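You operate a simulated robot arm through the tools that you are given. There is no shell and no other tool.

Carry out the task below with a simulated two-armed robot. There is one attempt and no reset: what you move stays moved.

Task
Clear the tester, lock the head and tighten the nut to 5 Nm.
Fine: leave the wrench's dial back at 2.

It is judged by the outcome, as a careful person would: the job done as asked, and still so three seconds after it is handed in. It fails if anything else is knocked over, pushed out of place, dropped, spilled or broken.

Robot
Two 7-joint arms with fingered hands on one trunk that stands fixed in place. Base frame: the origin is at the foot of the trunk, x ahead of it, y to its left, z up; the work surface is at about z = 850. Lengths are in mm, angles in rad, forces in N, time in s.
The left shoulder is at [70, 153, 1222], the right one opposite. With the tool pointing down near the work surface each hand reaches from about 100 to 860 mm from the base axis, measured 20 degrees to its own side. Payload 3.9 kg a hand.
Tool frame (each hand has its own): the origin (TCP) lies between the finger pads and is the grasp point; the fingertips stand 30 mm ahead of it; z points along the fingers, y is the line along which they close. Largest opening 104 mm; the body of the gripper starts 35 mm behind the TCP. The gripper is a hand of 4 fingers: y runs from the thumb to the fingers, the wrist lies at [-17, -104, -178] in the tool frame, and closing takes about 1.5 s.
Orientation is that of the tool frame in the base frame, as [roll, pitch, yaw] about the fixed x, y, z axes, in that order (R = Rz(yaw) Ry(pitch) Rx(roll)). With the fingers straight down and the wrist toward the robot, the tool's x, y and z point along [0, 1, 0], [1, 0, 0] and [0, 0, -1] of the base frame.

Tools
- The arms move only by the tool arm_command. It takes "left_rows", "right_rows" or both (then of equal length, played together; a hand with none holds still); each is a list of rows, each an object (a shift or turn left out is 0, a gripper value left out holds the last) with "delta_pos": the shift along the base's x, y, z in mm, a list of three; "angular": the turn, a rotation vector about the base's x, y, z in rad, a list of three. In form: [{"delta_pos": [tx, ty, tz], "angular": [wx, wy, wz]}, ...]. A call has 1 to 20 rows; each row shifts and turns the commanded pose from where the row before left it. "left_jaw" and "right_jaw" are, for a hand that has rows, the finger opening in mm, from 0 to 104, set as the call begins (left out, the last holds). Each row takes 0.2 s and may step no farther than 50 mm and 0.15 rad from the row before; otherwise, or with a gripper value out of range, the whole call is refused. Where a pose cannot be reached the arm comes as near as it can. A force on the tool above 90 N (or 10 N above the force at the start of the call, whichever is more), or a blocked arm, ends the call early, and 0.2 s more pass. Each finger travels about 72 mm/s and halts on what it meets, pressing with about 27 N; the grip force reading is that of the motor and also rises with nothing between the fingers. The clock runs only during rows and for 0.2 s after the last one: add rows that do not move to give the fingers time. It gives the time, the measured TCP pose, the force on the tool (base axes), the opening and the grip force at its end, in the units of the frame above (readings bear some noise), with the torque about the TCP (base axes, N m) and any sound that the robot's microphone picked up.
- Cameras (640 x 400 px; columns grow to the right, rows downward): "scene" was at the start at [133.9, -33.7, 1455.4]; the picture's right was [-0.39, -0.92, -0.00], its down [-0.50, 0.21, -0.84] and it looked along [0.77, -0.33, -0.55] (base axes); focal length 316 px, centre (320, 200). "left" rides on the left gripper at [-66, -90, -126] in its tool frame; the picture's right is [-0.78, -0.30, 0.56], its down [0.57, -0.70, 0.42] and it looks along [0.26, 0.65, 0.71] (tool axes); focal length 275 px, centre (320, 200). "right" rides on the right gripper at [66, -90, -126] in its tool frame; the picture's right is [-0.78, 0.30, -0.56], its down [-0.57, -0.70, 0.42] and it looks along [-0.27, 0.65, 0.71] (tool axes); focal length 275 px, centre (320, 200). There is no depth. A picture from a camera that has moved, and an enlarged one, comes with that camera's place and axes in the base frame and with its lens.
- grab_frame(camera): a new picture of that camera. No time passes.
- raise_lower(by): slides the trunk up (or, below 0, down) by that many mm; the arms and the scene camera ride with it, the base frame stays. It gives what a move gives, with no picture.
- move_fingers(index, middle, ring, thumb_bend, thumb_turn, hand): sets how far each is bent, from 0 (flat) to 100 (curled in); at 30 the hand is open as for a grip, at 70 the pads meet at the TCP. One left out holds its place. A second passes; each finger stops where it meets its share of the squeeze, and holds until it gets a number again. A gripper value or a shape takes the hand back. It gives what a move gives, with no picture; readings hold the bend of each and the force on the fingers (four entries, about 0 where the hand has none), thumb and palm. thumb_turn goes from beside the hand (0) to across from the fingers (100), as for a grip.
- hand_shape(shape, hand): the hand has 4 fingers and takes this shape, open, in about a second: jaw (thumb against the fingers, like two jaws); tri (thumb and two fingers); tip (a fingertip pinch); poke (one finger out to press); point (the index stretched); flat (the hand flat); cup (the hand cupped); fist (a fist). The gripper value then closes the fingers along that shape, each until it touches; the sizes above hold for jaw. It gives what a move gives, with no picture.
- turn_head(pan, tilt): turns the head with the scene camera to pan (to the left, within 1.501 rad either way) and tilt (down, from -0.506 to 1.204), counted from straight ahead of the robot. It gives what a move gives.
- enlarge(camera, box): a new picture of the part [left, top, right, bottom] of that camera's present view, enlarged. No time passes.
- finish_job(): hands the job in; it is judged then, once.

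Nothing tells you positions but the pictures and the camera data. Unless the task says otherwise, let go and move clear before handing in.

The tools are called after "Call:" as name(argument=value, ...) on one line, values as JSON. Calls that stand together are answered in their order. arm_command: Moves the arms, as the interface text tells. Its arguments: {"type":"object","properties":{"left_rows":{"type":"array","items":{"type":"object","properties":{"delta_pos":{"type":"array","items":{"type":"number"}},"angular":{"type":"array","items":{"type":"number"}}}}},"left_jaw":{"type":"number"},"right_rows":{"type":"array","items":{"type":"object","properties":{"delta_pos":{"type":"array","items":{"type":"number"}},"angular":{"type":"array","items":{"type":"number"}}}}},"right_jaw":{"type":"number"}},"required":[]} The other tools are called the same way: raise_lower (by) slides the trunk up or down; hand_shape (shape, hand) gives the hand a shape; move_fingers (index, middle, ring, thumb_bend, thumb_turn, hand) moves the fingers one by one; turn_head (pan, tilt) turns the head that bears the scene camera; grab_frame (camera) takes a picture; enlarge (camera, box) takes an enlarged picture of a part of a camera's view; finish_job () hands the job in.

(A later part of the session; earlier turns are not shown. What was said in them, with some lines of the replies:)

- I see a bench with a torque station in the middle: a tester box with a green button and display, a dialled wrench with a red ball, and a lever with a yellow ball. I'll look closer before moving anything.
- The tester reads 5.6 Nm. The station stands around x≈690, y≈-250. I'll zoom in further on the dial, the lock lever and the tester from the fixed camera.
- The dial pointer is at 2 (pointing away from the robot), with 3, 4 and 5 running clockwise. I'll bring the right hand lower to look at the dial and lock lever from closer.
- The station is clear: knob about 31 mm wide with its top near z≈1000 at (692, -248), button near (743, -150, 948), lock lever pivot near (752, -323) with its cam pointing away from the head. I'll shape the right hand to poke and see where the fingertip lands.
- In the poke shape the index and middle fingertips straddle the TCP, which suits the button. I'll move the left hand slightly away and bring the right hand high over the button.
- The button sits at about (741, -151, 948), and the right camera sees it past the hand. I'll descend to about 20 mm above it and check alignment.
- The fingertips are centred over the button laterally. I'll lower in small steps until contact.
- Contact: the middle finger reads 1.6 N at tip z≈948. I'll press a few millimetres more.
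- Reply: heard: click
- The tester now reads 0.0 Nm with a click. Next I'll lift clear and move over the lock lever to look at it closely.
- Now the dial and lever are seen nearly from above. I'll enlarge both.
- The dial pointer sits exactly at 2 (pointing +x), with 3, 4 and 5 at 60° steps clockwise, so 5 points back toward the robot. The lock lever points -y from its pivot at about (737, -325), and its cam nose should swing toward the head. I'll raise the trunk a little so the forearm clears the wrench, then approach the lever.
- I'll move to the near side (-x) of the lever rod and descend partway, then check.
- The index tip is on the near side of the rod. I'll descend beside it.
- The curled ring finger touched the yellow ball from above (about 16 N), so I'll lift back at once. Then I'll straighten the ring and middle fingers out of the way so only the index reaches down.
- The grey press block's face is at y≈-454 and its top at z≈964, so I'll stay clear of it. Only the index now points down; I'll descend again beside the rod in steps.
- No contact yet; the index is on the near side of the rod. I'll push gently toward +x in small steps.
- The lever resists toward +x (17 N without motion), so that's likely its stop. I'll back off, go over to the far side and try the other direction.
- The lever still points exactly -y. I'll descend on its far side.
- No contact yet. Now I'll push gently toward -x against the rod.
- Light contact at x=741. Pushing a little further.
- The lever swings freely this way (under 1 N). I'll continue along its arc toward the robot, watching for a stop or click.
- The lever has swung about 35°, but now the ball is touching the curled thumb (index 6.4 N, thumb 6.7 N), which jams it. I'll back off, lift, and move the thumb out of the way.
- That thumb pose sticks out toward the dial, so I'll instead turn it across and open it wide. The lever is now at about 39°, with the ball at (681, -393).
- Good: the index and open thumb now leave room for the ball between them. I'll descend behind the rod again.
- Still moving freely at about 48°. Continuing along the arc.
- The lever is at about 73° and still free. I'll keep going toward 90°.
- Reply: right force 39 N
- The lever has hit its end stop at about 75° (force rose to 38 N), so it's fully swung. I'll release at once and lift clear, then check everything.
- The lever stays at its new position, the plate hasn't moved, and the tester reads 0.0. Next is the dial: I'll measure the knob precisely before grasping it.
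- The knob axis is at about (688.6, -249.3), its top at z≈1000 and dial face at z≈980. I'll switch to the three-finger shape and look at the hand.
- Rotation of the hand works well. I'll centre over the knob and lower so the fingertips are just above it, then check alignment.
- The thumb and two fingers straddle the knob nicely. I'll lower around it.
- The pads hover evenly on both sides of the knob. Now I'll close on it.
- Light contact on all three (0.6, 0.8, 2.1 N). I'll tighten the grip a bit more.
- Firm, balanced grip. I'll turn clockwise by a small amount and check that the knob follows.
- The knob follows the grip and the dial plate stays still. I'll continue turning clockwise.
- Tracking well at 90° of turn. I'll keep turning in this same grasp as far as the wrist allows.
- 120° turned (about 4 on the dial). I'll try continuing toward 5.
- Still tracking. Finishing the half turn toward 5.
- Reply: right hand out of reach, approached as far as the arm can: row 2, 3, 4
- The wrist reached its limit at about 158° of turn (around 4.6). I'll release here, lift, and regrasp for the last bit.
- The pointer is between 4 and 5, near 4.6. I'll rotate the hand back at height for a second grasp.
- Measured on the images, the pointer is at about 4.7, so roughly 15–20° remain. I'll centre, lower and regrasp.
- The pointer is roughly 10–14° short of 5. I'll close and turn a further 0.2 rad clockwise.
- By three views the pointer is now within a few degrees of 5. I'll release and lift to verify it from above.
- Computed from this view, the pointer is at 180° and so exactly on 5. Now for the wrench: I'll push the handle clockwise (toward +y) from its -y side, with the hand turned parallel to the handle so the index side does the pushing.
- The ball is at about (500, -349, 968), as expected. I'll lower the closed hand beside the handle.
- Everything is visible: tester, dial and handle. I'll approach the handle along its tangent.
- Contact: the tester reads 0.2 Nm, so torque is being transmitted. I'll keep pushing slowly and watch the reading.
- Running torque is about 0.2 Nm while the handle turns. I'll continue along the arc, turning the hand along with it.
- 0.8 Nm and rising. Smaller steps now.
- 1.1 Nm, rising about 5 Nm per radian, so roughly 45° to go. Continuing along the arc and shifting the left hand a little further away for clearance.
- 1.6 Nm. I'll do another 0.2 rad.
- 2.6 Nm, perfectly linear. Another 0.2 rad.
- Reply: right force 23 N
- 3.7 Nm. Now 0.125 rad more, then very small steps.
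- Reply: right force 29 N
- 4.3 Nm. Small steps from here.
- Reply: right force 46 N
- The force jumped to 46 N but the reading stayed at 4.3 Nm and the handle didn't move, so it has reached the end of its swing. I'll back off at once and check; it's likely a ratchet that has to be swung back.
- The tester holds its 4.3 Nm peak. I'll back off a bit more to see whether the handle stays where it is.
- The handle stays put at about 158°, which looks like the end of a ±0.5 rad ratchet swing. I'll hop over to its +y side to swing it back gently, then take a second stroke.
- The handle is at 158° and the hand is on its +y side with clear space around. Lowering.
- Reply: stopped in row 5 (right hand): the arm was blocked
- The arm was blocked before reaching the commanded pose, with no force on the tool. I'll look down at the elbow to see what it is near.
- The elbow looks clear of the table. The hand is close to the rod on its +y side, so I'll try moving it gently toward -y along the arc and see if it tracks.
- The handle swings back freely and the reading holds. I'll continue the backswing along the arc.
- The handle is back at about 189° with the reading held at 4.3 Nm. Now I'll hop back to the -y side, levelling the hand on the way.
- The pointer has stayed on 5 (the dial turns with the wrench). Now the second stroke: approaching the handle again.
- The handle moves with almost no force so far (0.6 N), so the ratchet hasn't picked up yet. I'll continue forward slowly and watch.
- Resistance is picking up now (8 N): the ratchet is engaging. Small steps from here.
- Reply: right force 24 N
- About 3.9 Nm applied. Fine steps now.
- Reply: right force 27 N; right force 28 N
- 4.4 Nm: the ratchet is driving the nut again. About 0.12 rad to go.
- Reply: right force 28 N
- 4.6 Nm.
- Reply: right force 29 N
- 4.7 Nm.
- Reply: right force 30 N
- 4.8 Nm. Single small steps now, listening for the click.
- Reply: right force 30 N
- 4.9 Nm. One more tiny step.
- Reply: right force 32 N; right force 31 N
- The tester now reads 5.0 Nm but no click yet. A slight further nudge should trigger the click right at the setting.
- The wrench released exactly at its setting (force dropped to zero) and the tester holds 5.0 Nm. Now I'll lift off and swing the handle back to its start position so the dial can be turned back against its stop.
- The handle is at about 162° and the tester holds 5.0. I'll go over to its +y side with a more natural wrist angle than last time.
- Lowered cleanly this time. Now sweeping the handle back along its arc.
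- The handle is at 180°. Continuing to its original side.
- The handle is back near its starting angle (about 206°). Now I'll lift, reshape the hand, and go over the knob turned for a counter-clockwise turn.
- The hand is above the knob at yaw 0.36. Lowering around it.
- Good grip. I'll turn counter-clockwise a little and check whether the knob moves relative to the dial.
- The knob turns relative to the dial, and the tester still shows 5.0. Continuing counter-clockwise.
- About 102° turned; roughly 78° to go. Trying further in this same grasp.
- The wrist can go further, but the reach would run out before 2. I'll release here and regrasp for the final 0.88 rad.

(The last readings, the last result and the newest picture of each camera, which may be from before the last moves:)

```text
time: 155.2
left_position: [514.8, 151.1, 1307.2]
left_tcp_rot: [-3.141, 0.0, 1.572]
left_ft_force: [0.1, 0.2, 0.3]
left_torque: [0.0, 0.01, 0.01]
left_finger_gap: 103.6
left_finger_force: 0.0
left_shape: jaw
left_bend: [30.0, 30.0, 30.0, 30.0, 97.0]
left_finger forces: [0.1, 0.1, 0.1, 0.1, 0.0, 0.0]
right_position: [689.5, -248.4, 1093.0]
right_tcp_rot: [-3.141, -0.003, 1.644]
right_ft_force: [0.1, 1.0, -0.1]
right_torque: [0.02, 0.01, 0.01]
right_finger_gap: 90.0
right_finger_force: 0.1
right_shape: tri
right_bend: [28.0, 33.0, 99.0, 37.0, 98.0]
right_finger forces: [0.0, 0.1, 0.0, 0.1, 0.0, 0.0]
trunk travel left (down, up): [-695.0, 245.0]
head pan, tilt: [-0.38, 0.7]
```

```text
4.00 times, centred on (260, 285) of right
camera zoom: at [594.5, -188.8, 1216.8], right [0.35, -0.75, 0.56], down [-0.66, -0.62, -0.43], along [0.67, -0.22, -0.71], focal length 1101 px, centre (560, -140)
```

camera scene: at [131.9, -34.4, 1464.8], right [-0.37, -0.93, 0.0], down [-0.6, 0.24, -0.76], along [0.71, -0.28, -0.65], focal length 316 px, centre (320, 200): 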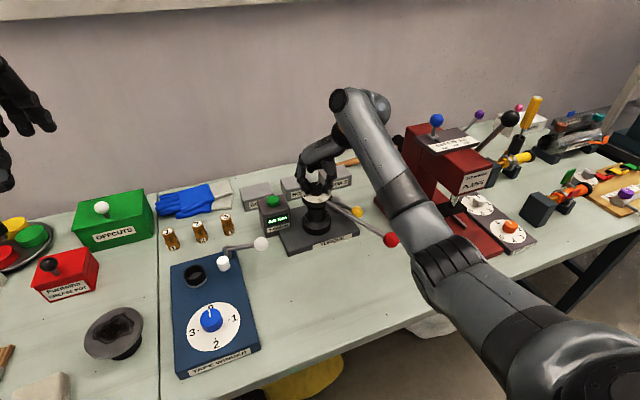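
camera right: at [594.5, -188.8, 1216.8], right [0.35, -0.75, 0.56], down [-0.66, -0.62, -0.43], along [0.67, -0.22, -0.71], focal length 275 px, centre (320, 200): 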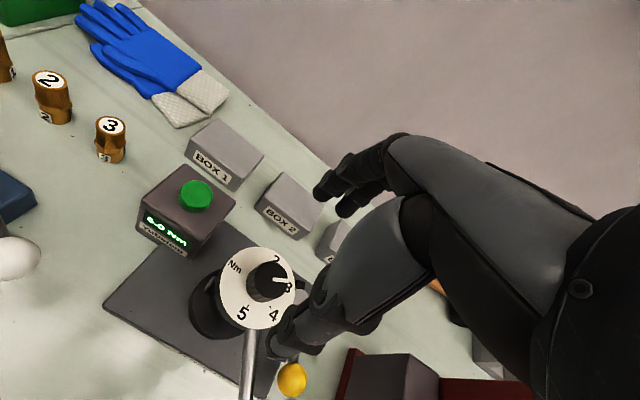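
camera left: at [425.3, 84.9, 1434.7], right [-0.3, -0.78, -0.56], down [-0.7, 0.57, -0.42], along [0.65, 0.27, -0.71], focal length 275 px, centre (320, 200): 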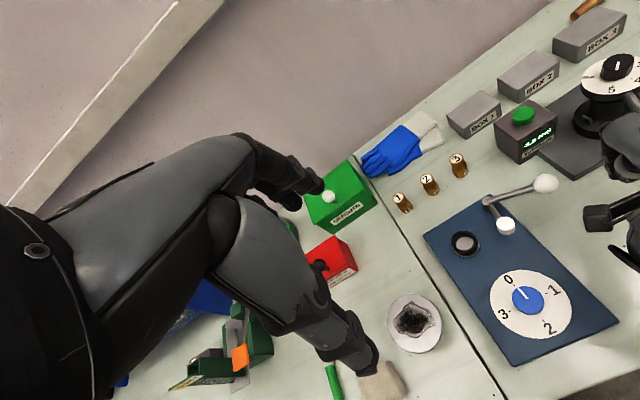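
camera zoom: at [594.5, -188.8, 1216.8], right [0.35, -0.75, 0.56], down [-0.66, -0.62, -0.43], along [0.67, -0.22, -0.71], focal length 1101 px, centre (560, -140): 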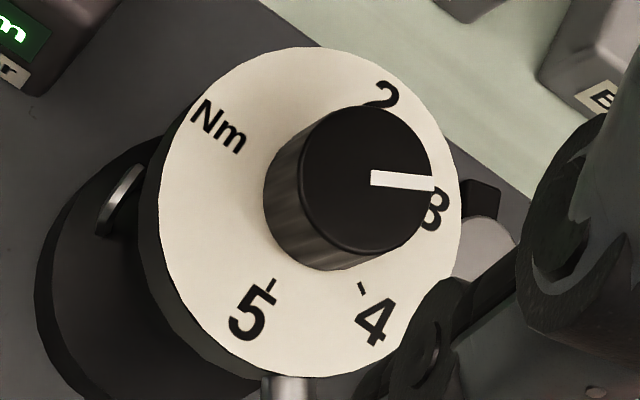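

The pointer is now at about 3 (−63°), with the 2 mark at about −4°. I'll pre-rotate slightly, regrasp and turn about 1.0 rad counter-clockwise.

Call:
arm_command(right_rows=[{"delta_pos": [0, -1, -20], "angular": [0, 0, -0.12]}, {"delta_pos": [0, 0, -25], "angular": [0, 0, -0.12]}, {"delta_pos": [0, 0, -20]}, {"delta_pos": [0, 0, -8]}, {"delta_pos": [0, 0, -5]}, {}, {}])

Call:
arm_command(right_rows=[{}, {}, {}, {}, {}], right_jaw=30)

Call:
arm_command(right_rows=[{}, {}, {}, {}], right_jaw=10)

```text
time: 156.8
left_position: [514.5, 152.1, 1308.8]
left_tcp_rot: [3.142, 0.0, 1.572]
left_ft_force: [-0.5, 0.4, -1.6]
left_torque: [-0.03, 0.04, 0.0]
left_finger_gap: 103.7
left_finger_force: 0.0
left_shape: jaw
left_bend: [30.0, 30.0, 30.0, 30.0, 97.0]
left_finger forces: [0.1, 0.0, 0.0, 0.0, 0.0, 0.0]
right_position: [689.5, -250.1, 1016.4]
right_tcp_rot: [3.141, -0.001, 1.405]
right_ft_force: [-0.5, -0.3, 0.2]
right_torque: [-0.02, -0.01, 0.0]
right_finger_gap: 89.9
right_finger_force: 0.1
right_shape: tri
right_bend: [28.0, 33.0, 99.0, 37.0, 98.0]
right_finger forces: [0.0, 0.0, 0.1, 0.1, 0.1, 0.0]
trunk travel left (down, up): [-695.0, 245.0]
head pan, tilt: [-0.38, 0.7]
```

```text
time: 158.1
left_position: [514.7, 151.6, 1307.1]
left_tcp_rot: [-3.141, -0.001, 1.569]
left_ft_force: [1.2, -0.2, -0.1]
left_torque: [0.0, -0.02, -0.01]
left_finger_gap: 103.6
left_finger_force: 0.0
left_shape: jaw
left_bend: [30.0, 30.0, 30.0, 30.0, 97.0]
left_finger forces: [0.0, 0.1, 0.1, 0.0, 0.1, 0.1]
right_position: [689.1, -250.8, 1016.7]
right_tcp_rot: [3.14, -0.003, 1.403]
right_ft_force: [0.3, -0.3, -0.4]
right_torque: [0.01, 0.01, 0.0]
right_finger_gap: 30.3
right_finger_force: 0.0
right_shape: tri
right_bend: [74.0, 54.0, 99.0, 73.0, 100.0]
right_finger forces: [0.0, 0.0, 0.0, 0.1, 0.0, 0.0]
trunk travel left (down, up): [-695.0, 245.0]
head pan, tilt: [-0.38, 0.7]
```

```text
time: 159.1
left_position: [515.5, 151.0, 1307.6]
left_tcp_rot: [-3.141, 0.001, 1.572]
left_ft_force: [0.4, 0.6, 0.6]
left_torque: [0.02, -0.02, -0.03]
left_finger_gap: 103.4
left_finger_force: 0.1
left_shape: jaw
left_bend: [30.0, 30.0, 30.0, 30.0, 97.0]
left_finger forces: [0.0, 0.0, 0.0, 0.0, 0.1, 0.1]
right_position: [688.7, -249.1, 1016.6]
right_tcp_rot: [3.142, -0.002, 1.404]
right_ft_force: [-0.8, 0.3, -1.5]
right_torque: [0.05, 0.03, 0.0]
right_finger_gap: 22.7
right_finger_force: 26.4
right_shape: tri
right_bend: [73.0, 59.0, 100.0, 74.0, 100.0]
right_finger forces: [12.0, 12.0, 0.0, 0.1, 24.8, 0.1]
trunk travel left (down, up): [-695.0, 245.0]
head pan, tilt: [-0.38, 0.7]
```

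Call:
arm_command(right_rows=[{"angular": [0, 0, 0.12]}, {"angular": [0, 0, 0.12]}, {"angular": [0, 0, 0.12]}, {"angular": [0, 0, 0.12]}, {"angular": [0, 0, 0.12]}, {"angular": [0, 0, 0.12]}, {"angular": [0, 0, 0.12]}, {"angular": [0, 0, 0.12]}, {}, {}])

Call:
enlarge(camera="scene", box=[290, 160, 350, 220])

Call:
enlarge(camera="right", box=[240, 200, 360, 340])

Call:
enlarge(camera="left", box=[560, 30, 640, 120])

```text
time: 161.2
left_position: [515.2, 150.9, 1309.5]
left_tcp_rot: [-3.141, -0.001, 1.572]
left_ft_force: [0.0, 0.2, 0.8]
left_torque: [-0.03, -0.02, 0.0]
left_finger_gap: 103.7
left_finger_force: 0.1
left_shape: jaw
left_bend: [30.0, 30.0, 30.0, 30.0, 97.0]
left_finger forces: [0.0, 0.0, 0.1, 0.0, 0.1, 0.0]
right_position: [689.4, -251.1, 1016.6]
right_tcp_rot: [3.14, 0.0, 2.364]
right_ft_force: [1.1, -4.7, 3.8]
right_torque: [-0.13, -0.03, -0.03]
right_finger_gap: 22.9
right_finger_force: 27.4
right_shape: tri
right_bend: [73.0, 59.0, 100.0, 74.0, 100.0]
right_finger forces: [11.4, 14.1, 0.0, 0.1, 26.9, 0.0]
trunk travel left (down, up): [-695.0, 245.0]
head pan, tilt: [-0.38, 0.7]
```

```text
6.67 times, centred on (320, 190) of scene
camera zoom: at [130.5, -34.4, 1465.0], right [-0.37, -0.93, 0.0], down [-0.6, 0.24, -0.76], along [0.71, -0.28, -0.64], focal length 2107 px, centre (320, 267)
```

zoom: 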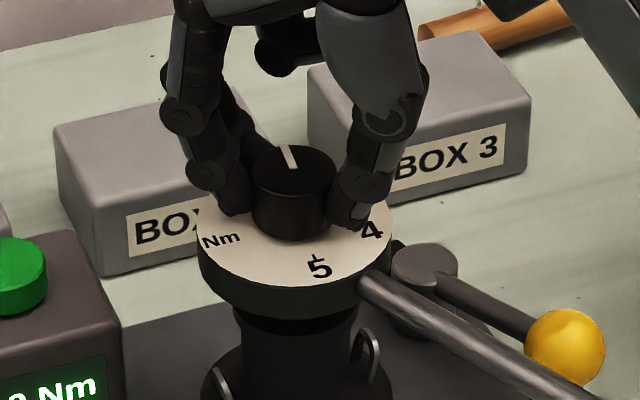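

```text
2.86 times, centred on (300, 270) of right
camera zoom: at [579.1, -267.9, 1139.6], right [0.76, -0.33, 0.56], down [-0.08, -0.9, -0.43], along [0.64, 0.28, -0.71], focal length 786 px, centre (377, 0)
```

zoom: 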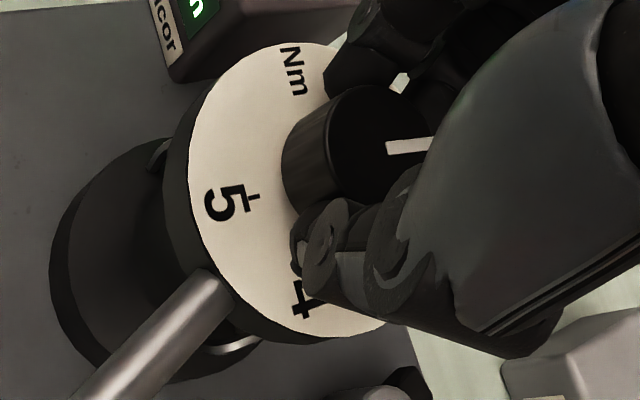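

```text
4.44 times, centred on (600, 75) of left
camera zoom: at [424.9, 83.8, 1434.9], right [-0.3, -0.78, -0.56], down [-0.7, 0.57, -0.42], along [0.65, 0.27, -0.71], focal length 1224 px, centre (-924, 756)
```

zoom: 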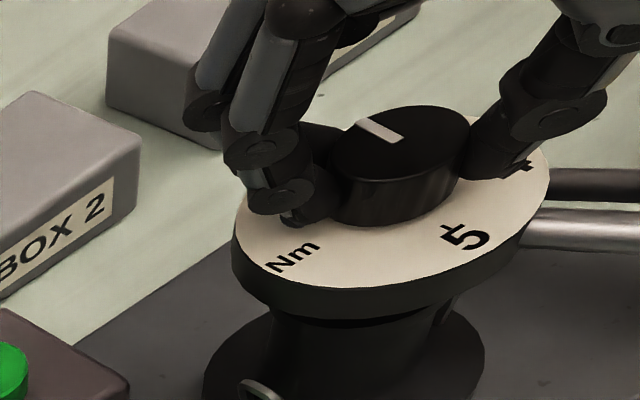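

By these views the pointer is close to 2. I'll release and lift to measure it precisely from above.

Call:
arm_command(right_rows=[{}, {}, {}, {}], right_jaw=90)

Call:
arm_command(right_rows=[{"delta_pos": [0, 0, 15]}, {"delta_pos": [0, 0, 30]}, {"delta_pos": [0, -20, 40], "angular": [0, 0, -0.1]}, {"delta_pos": [10, -40, 10], "angular": [0, 0, -0.14]}, {"delta_pos": [20, -40, 0], "angular": [0, 0, -0.14]}, {"angular": [0, 0, -0.1]}, {}, {}])

Call:
grab_frame(camera="right")

```text
time: 162.2
left_position: [516.6, 152.0, 1307.0]
left_tcp_rot: [-3.141, -0.001, 1.571]
left_ft_force: [0.1, 0.1, -0.2]
left_torque: [-0.02, 0.02, -0.03]
left_finger_gap: 103.3
left_finger_force: 0.2
left_shape: jaw
left_bend: [30.0, 30.0, 30.0, 30.0, 97.0]
left_finger forces: [0.0, 0.0, 0.0, 0.0, 0.0, 0.0]
right_position: [688.4, -250.8, 1016.0]
right_tcp_rot: [-3.14, -0.002, 2.362]
right_ft_force: [0.7, 0.3, -0.2]
right_torque: [0.0, -0.02, -0.02]
right_finger_gap: 89.8
right_finger_force: 0.0
right_shape: tri
right_bend: [28.0, 33.0, 99.0, 37.0, 98.0]
right_finger forces: [0.0, 0.0, 0.0, 0.1, 0.0, 0.0]
trunk travel left (down, up): [-695.0, 245.0]
head pan, tilt: [-0.38, 0.7]
```

```text
time: 164.1
left_position: [515.8, 151.3, 1307.1]
left_tcp_rot: [3.141, 0.0, 1.57]
left_ft_force: [-0.3, 0.4, 0.2]
left_torque: [-0.02, -0.02, -0.02]
left_finger_gap: 103.7
left_finger_force: 0.1
left_shape: jaw
left_bend: [30.0, 30.0, 30.0, 30.0, 97.0]
left_finger forces: [0.1, 0.1, 0.1, 0.1, 0.1, 0.0]
right_position: [719.3, -349.9, 1110.2]
right_tcp_rot: [3.142, -0.002, 1.882]
right_ft_force: [-0.4, -0.1, 1.1]
right_torque: [-0.03, -0.01, -0.01]
right_finger_gap: 89.9
right_finger_force: 0.0
right_shape: tri
right_bend: [28.0, 33.0, 99.0, 37.0, 98.0]
right_finger forces: [0.0, 0.0, 0.0, 0.0, 0.0, 0.0]
trunk travel left (down, up): [-695.0, 245.0]
head pan, tilt: [-0.38, 0.7]
```

```text
taken
camera right: at [613.4, -313.9, 1233.3], right [0.52, -0.65, 0.56], down [-0.49, -0.76, -0.43], along [0.7, -0.05, -0.71], focal length 275 px, centre (320, 200)
```

right: 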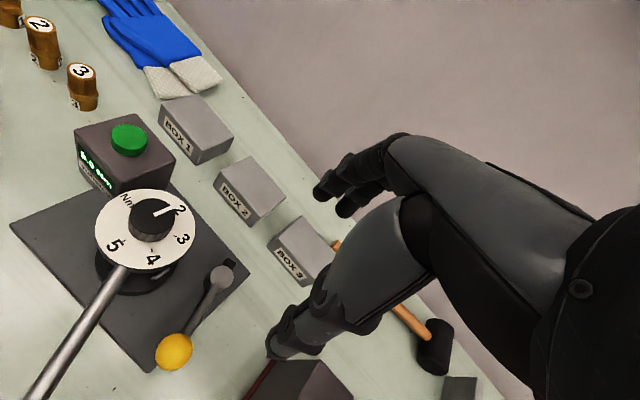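

Call:
enlarge(camera="right", box=[86, 180, 206, 280])

Call:
enlarge(camera="right", box=[118, 190, 190, 262])

Call:
enlarge(camera="scene", box=[255, 170, 405, 280])

```text
4.00 times, centred on (146, 230) of right
camera zoom: at [613.4, -313.9, 1233.3], right [0.52, -0.65, 0.56], down [-0.49, -0.76, -0.43], along [0.7, -0.05, -0.71], focal length 1101 px, centre (1016, 80)
```

zoom: 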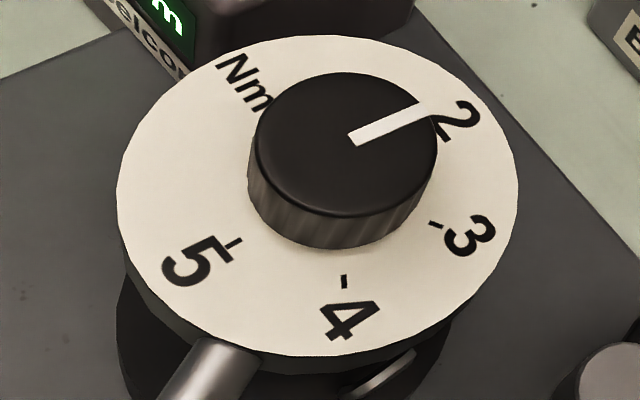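

```text
5.56 times, centred on (154, 226) of right
camera zoom: at [613.4, -313.9, 1233.3], right [0.52, -0.65, 0.56], down [-0.49, -0.76, -0.43], along [0.7, -0.05, -0.71], focal length 1529 px, centre (1242, 56)
```

zoom: 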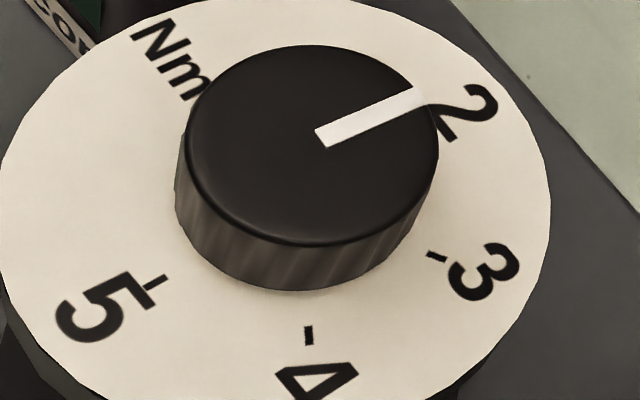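

```text
3.64 times, centred on (330, 225) of scene
camera zoom: at [131.4, -33.6, 1464.9], right [-0.37, -0.93, 0.0], down [-0.6, 0.24, -0.76], along [0.71, -0.28, -0.64], focal length 1149 px, centre (284, 109)
```

zoom: 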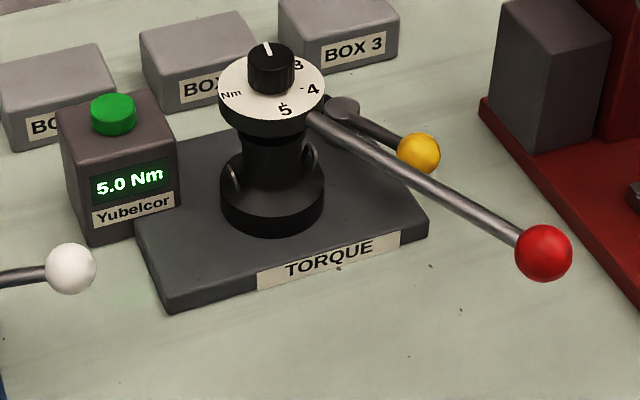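

From this view the pointer is at −7° and the 2 mark at about −2°, so the dial is at roughly 2.1. I'll regrasp and nudge it about 0.11 rad more.

Call:
arm_command(right_rows=[{"delta_pos": [-15, 40, 0]}, {"delta_pos": [-10, 40, 0]}, {"delta_pos": [-5, 20, -10]}, {"delta_pos": [0, 0, -30]}, {"delta_pos": [0, 0, -25]}, {"delta_pos": [0, 0, -19]}, {"delta_pos": [0, 0, -10]}, {}, {}])

Call:
enlarge(camera="scene", box=[290, 160, 350, 220])

```text
time: 166.1
left_position: [515.9, 151.4, 1308.4]
left_tcp_rot: [-3.141, -0.001, 1.57]
left_ft_force: [0.3, -0.2, 0.0]
left_torque: [0.01, -0.02, 0.0]
left_finger_gap: 103.9
left_finger_force: 0.0
left_shape: jaw
left_bend: [30.0, 30.0, 30.0, 30.0, 97.0]
left_finger forces: [0.1, 0.0, 0.1, 0.0, 0.1, 0.0]
right_position: [690.2, -250.5, 1016.0]
right_tcp_rot: [3.141, -0.002, 1.885]
right_ft_force: [-0.5, 0.0, -0.1]
right_torque: [-0.01, 0.0, -0.03]
right_finger_gap: 89.8
right_finger_force: 0.2
right_shape: tri
right_bend: [28.0, 33.0, 99.0, 37.0, 98.0]
right_finger forces: [0.1, 0.0, 0.1, 0.0, 0.0, 0.0]
trunk travel left (down, up): [-695.0, 245.0]
head pan, tilt: [-0.38, 0.7]
```

```text
6.67 times, centred on (320, 190) of scene
camera zoom: at [130.9, -33.2, 1464.9], right [-0.37, -0.93, 0.0], down [-0.6, 0.24, -0.76], along [0.71, -0.28, -0.64], focal length 2107 px, centre (320, 267)
```

zoom: 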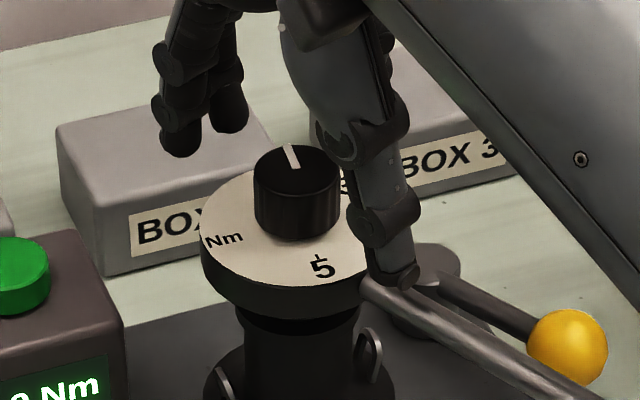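

Call:
arm_command(right_rows=[{"delta_pos": [-0.7, 0.3, 0]}, {}, {}, {}, {}], right_jaw=30)

Call:
arm_command(right_rows=[{}, {}, {}, {}], right_jaw=10)

Call:
arm_command(right_rows=[{"angular": [0, 0, 0.04]}, {"angular": [0, 0, 0.04]}, {"angular": [0, 0, 0.03]}, {}, {}])

Call:
arm_command(right_rows=[{}, {}, {}, {}], right_jaw=90)

Call:
arm_command(right_rows=[{"delta_pos": [0, 0, 15]}, {"delta_pos": [0, 0, 30]}, {"delta_pos": [0, -20, 40]}, {"delta_pos": [10, -40, 10]}, {"delta_pos": [20, -40, 0]}, {}, {}])

Call:
grab_frame(camera="right")

```text
time: 167.2
left_position: [516.6, 150.7, 1308.2]
left_tcp_rot: [3.141, 0.0, 1.571]
left_ft_force: [-0.4, 0.0, -1.0]
left_torque: [-0.01, 0.02, -0.01]
left_finger_gap: 103.9
left_finger_force: 0.1
left_shape: jaw
left_bend: [30.0, 30.0, 30.0, 30.0, 97.0]
left_finger forces: [0.0, 0.0, 0.0, 0.1, 0.0, 0.0]
right_position: [690.0, -249.4, 1016.1]
right_tcp_rot: [3.141, -0.001, 1.884]
right_ft_force: [-0.9, -0.1, -0.4]
right_torque: [-0.03, 0.01, 0.04]
right_finger_gap: 30.4
right_finger_force: 0.1
right_shape: tri
right_bend: [74.0, 54.0, 99.0, 73.0, 100.0]
right_finger forces: [0.0, 0.0, 0.1, 0.0, 0.0, 0.0]
trunk travel left (down, up): [-695.0, 245.0]
head pan, tilt: [-0.38, 0.7]
```

```text
time: 168.2
left_position: [515.5, 150.9, 1308.4]
left_tcp_rot: [-3.14, 0.002, 1.57]
left_ft_force: [-0.4, 0.6, 0.1]
left_torque: [-0.05, -0.01, -0.01]
left_finger_gap: 103.6
left_finger_force: 0.0
left_shape: jaw
left_bend: [30.0, 30.0, 30.0, 30.0, 97.0]
left_finger forces: [0.1, 0.1, 0.1, 0.0, 0.0, 0.0]
right_position: [690.4, -248.8, 1015.9]
right_tcp_rot: [-3.14, -0.002, 1.884]
right_ft_force: [-1.5, -0.5, -1.9]
right_torque: [0.0, 0.02, -0.01]
right_finger_gap: 22.9
right_finger_force: 27.1
right_shape: tri
right_bend: [73.0, 58.0, 100.0, 74.0, 100.0]
right_finger forces: [12.2, 11.6, 0.1, 0.0, 25.0, 0.1]
trunk travel left (down, up): [-695.0, 245.0]
head pan, tilt: [-0.38, 0.7]
```

```text
time: 169.4
left_position: [516.3, 151.0, 1307.5]
left_tcp_rot: [-3.141, 0.002, 1.572]
left_ft_force: [-0.6, -0.4, -0.3]
left_torque: [0.01, 0.02, -0.04]
left_finger_gap: 103.6
left_finger_force: 0.0
left_shape: jaw
left_bend: [30.0, 30.0, 30.0, 30.0, 97.0]
left_finger forces: [0.1, 0.0, 0.0, 0.0, 0.1, 0.1]
right_position: [688.6, -249.5, 1017.7]
right_tcp_rot: [3.141, -0.003, 1.995]
right_ft_force: [-0.1, -1.7, -0.2]
right_torque: [-0.05, 0.01, -0.03]
right_finger_gap: 23.0
right_finger_force: 27.1
right_shape: tri
right_bend: [73.0, 58.0, 100.0, 74.0, 100.0]
right_finger forces: [12.6, 12.6, 0.1, 0.1, 24.5, 0.0]
trunk travel left (down, up): [-695.0, 245.0]
head pan, tilt: [-0.38, 0.7]
```

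```text
time: 170.4
left_position: [515.2, 151.0, 1308.3]
left_tcp_rot: [3.141, 0.0, 1.572]
left_ft_force: [0.4, 0.1, 0.1]
left_torque: [0.03, 0.02, -0.02]
left_finger_gap: 104.0
left_finger_force: 0.0
left_shape: jaw
left_bend: [30.0, 30.0, 30.0, 30.0, 97.0]
left_finger forces: [0.0, 0.0, 0.0, 0.1, 0.0, 0.0]
right_position: [688.5, -249.4, 1016.8]
right_tcp_rot: [3.139, -0.001, 1.993]
right_ft_force: [0.1, -0.5, -0.2]
right_torque: [0.02, 0.02, 0.0]
right_finger_gap: 89.7
right_finger_force: 0.1
right_shape: tri
right_bend: [28.0, 33.0, 99.0, 37.0, 98.0]
right_finger forces: [0.0, 0.0, 0.1, 0.0, 0.0, 0.0]
trunk travel left (down, up): [-695.0, 245.0]
head pan, tilt: [-0.38, 0.7]
```

```text
time: 172.1
left_position: [515.2, 151.5, 1307.0]
left_tcp_rot: [-3.141, 0.001, 1.571]
left_ft_force: [0.0, -0.5, 1.0]
left_torque: [-0.02, 0.01, 0.01]
left_finger_gap: 103.6
left_finger_force: 0.1
left_shape: jaw
left_bend: [30.0, 30.0, 30.0, 30.0, 97.0]
left_finger forces: [0.0, 0.1, 0.1, 0.0, 0.0, 0.0]
right_position: [721.5, -348.3, 1111.1]
right_tcp_rot: [3.139, -0.001, 1.995]
right_ft_force: [0.7, -0.2, -0.8]
right_torque: [-0.01, 0.01, 0.0]
right_finger_gap: 89.8
right_finger_force: 0.0
right_shape: tri
right_bend: [28.0, 33.0, 99.0, 37.0, 98.0]
right_finger forces: [0.0, 0.0, 0.0, 0.1, 0.1, 0.0]
trunk travel left (down, up): [-695.0, 245.0]
head pan, tilt: [-0.38, 0.7]
```

```text
taken
camera right: at [612.5, -324.5, 1235.7], right [0.59, -0.59, 0.56], down [-0.4, -0.81, -0.43], along [0.7, 0.03, -0.71], focal length 275 px, centre (320, 200)
```

right: 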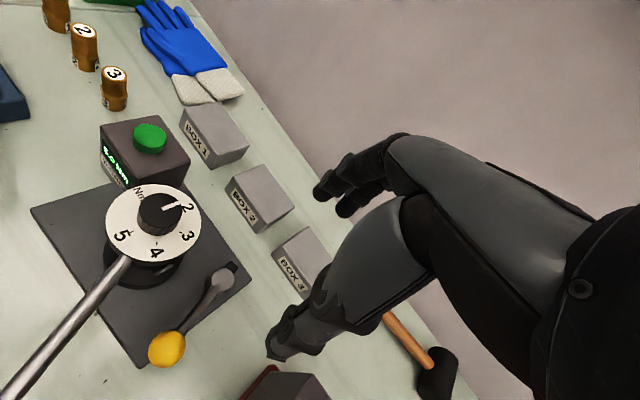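

I'll move to the same near-overhead viewpoint used at the start, where the 2 tick is visible, for a direct comparison.

Call:
arm_command(right_rows=[{"delta_pos": [6, 8, -2], "angular": [0, 0, -0.14]}, {"delta_pos": [6, 8, -2], "angular": [0, 0, -0.14]}, {"delta_pos": [6, 9, -3], "angular": [0, 0, -0.144]}, {}, {}])

Call:
enlarge(camera="right", box=[60, 240, 220, 370])

Call:
enlarge(camera="right", box=[100, 250, 180, 330])

```text
time: 173.2
left_position: [514.5, 151.5, 1307.8]
left_tcp_rot: [3.14, 0.0, 1.569]
left_ft_force: [-0.1, -0.4, -0.1]
left_torque: [-0.02, -0.04, 0.02]
left_finger_gap: 103.7
left_finger_force: 0.0
left_shape: jaw
left_bend: [30.0, 30.0, 30.0, 30.0, 97.0]
left_finger forces: [0.0, 0.0, 0.1, 0.1, 0.0, 0.0]
right_position: [737.0, -324.2, 1104.8]
right_tcp_rot: [3.14, -0.002, 1.569]
right_ft_force: [0.2, -0.6, 0.3]
right_torque: [0.01, 0.0, -0.01]
right_finger_gap: 89.8
right_finger_force: 0.0
right_shape: tri
right_bend: [28.0, 33.0, 99.0, 37.0, 98.0]
right_finger forces: [0.0, 0.0, 0.0, 0.0, 0.0, 0.0]
trunk travel left (down, up): [-695.0, 245.0]
head pan, tilt: [-0.38, 0.7]
```

```text
3.08 times, centred on (140, 305) of right
camera zoom: at [648.1, -257.6, 1228.5], right [0.29, -0.78, 0.56], down [-0.7, -0.57, -0.43], along [0.65, -0.27, -0.71], focal length 847 px, centre (874, -123)
```

zoom: 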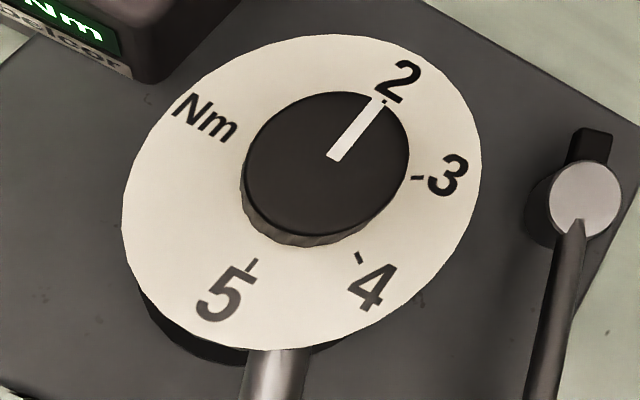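

```text
5.00 times, centred on (140, 290) of right
camera zoom: at [648.1, -257.6, 1228.5], right [0.29, -0.78, 0.56], down [-0.7, -0.57, -0.43], along [0.65, -0.27, -0.71], focal length 1376 px, centre (1220, -250)
```

zoom: 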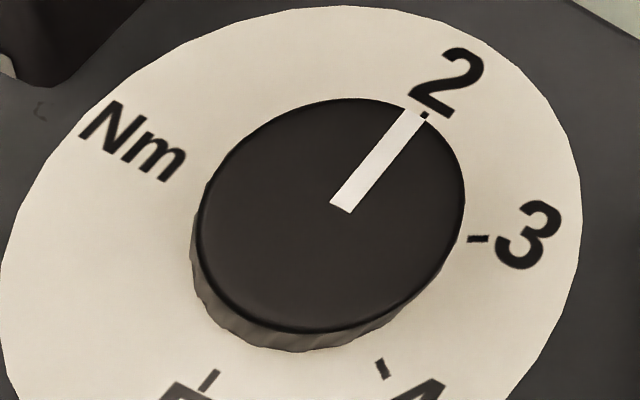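

The pointer sits on the 2 tick just as it did at the start. Now I'll retreat the right hand high and clear, then check the whole scene.

Call:
arm_command(right_rows=[{"delta_pos": [0, 0, 45]}, {"delta_pos": [0, 0, 45]}, {"delta_pos": [-20, 0, 40]}, {"delta_pos": [-45, -10, 10]}, {"delta_pos": [-45, -15, 10]}, {"delta_pos": [-45, -15, 10]}, {"delta_pos": [-45, -15, 10]}, {"delta_pos": [-45, -15, 10]}, {"delta_pos": [-45, -15, 0]}, {}, {}])

Call:
grab_frame(camera="scene")

Call:
enlarge(camera="scene", box=[230, 160, 430, 290])

Call:
grab_frame(camera="right")

```text
time: 175.7
left_position: [516.2, 153.1, 1307.3]
left_tcp_rot: [-3.141, 0.001, 1.571]
left_ft_force: [0.2, 0.4, -0.1]
left_torque: [-0.01, 0.01, -0.01]
left_finger_gap: 103.6
left_finger_force: 0.0
left_shape: jaw
left_bend: [30.0, 30.0, 30.0, 30.0, 97.0]
left_finger forces: [0.0, 0.0, 0.1, 0.1, 0.0, 0.1]
right_position: [445.7, -410.2, 1284.9]
right_tcp_rot: [-3.141, 0.0, 1.572]
right_ft_force: [0.1, 1.0, 0.2]
right_torque: [-0.02, -0.03, -0.03]
right_finger_gap: 90.0
right_finger_force: 0.1
right_shape: tri
right_bend: [28.0, 32.0, 99.0, 37.0, 98.0]
right_finger forces: [0.0, 0.0, 0.0, 0.0, 0.0, 0.0]
trunk travel left (down, up): [-695.0, 245.0]
head pan, tilt: [-0.38, 0.7]
```

```text
taken
camera scene: at [131.5, -32.7, 1464.9], right [-0.37, -0.93, 0.0], down [-0.6, 0.24, -0.76], along [0.71, -0.28, -0.64], focal length 316 px, centre (320, 200)
```

scene: 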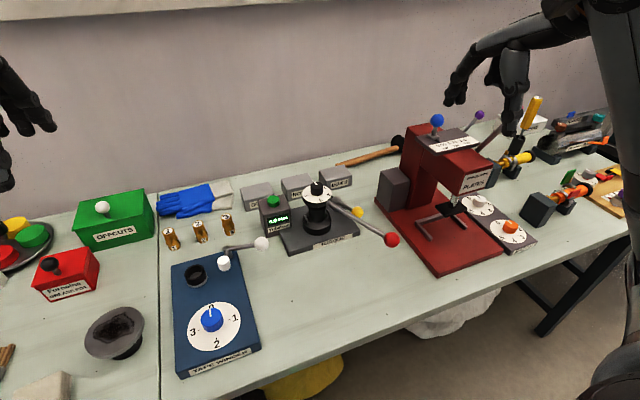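

```text
3.08 times, centred on (330, 225) of scene
camera zoom: at [131.5, -32.7, 1464.9], right [-0.37, -0.93, 0.0], down [-0.6, 0.24, -0.76], along [0.71, -0.28, -0.64], focal length 972 px, centre (289, 123)
```

zoom: 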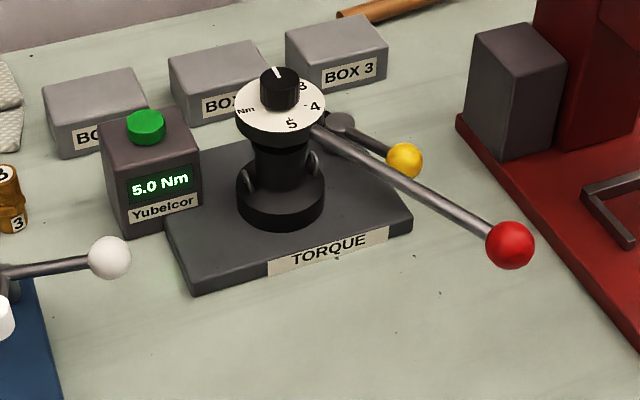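

```text
taken
camera right: at [355.4, -344.0, 1409.0], right [0.3, -0.78, 0.56], down [-0.7, -0.57, -0.43], along [0.65, -0.26, -0.71], focal length 275 px, centre (320, 200)
```

right: 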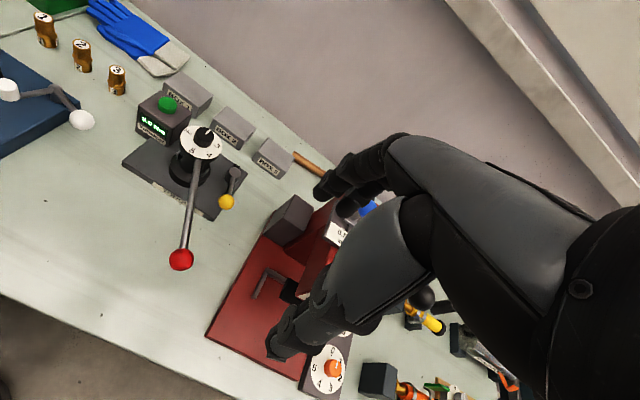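

Everything checks out: the tester holds 5.0 Nm, the lock lever is at its locked stop, and the dial is back at 2. Nothing else has moved and both hands are clear, so I'm handing the job in.

Call:
finish_job()

```text
The job is handed in.
```

I cleared the tester, locked the head, tightened the nut to 5.0 Nm and set the wrench's dial back at 2. The job is handed in, and no result has come back yet.

- **Tester:** the green button took the display from 5.6 to 0.0 Nm with a click. It now holds 5.0 Nm.
- **Head lock:** nothing on the station shows which way is locked. The lever was against its stop one way, so I swung it about 75° the other way, until it stopped there. The tester registered torque as soon as I pushed the wrench handle.
- **Tightening:** with the dial at 5, the first stroke reached the end of the handle's swing at 4.3 Nm. I swung the handle back and a second stroke brought it to 5.0 Nm. The wrench then let go under my hand, though the microphone reported no click.
- **Dial:** the pointer sits on the 2 mark, the same as at the start when seen from above.

**Contacts on the way:**
- My ring finger pressed the yellow lever ball from above with about 16 N.
- I pushed the lever against its stops with up to 38 N.
- I pushed the wrench handle against its stop with up to 46 N.

Nothing moved out of place or looked damaged in the last pictures, and both hands were clear when I handed in.
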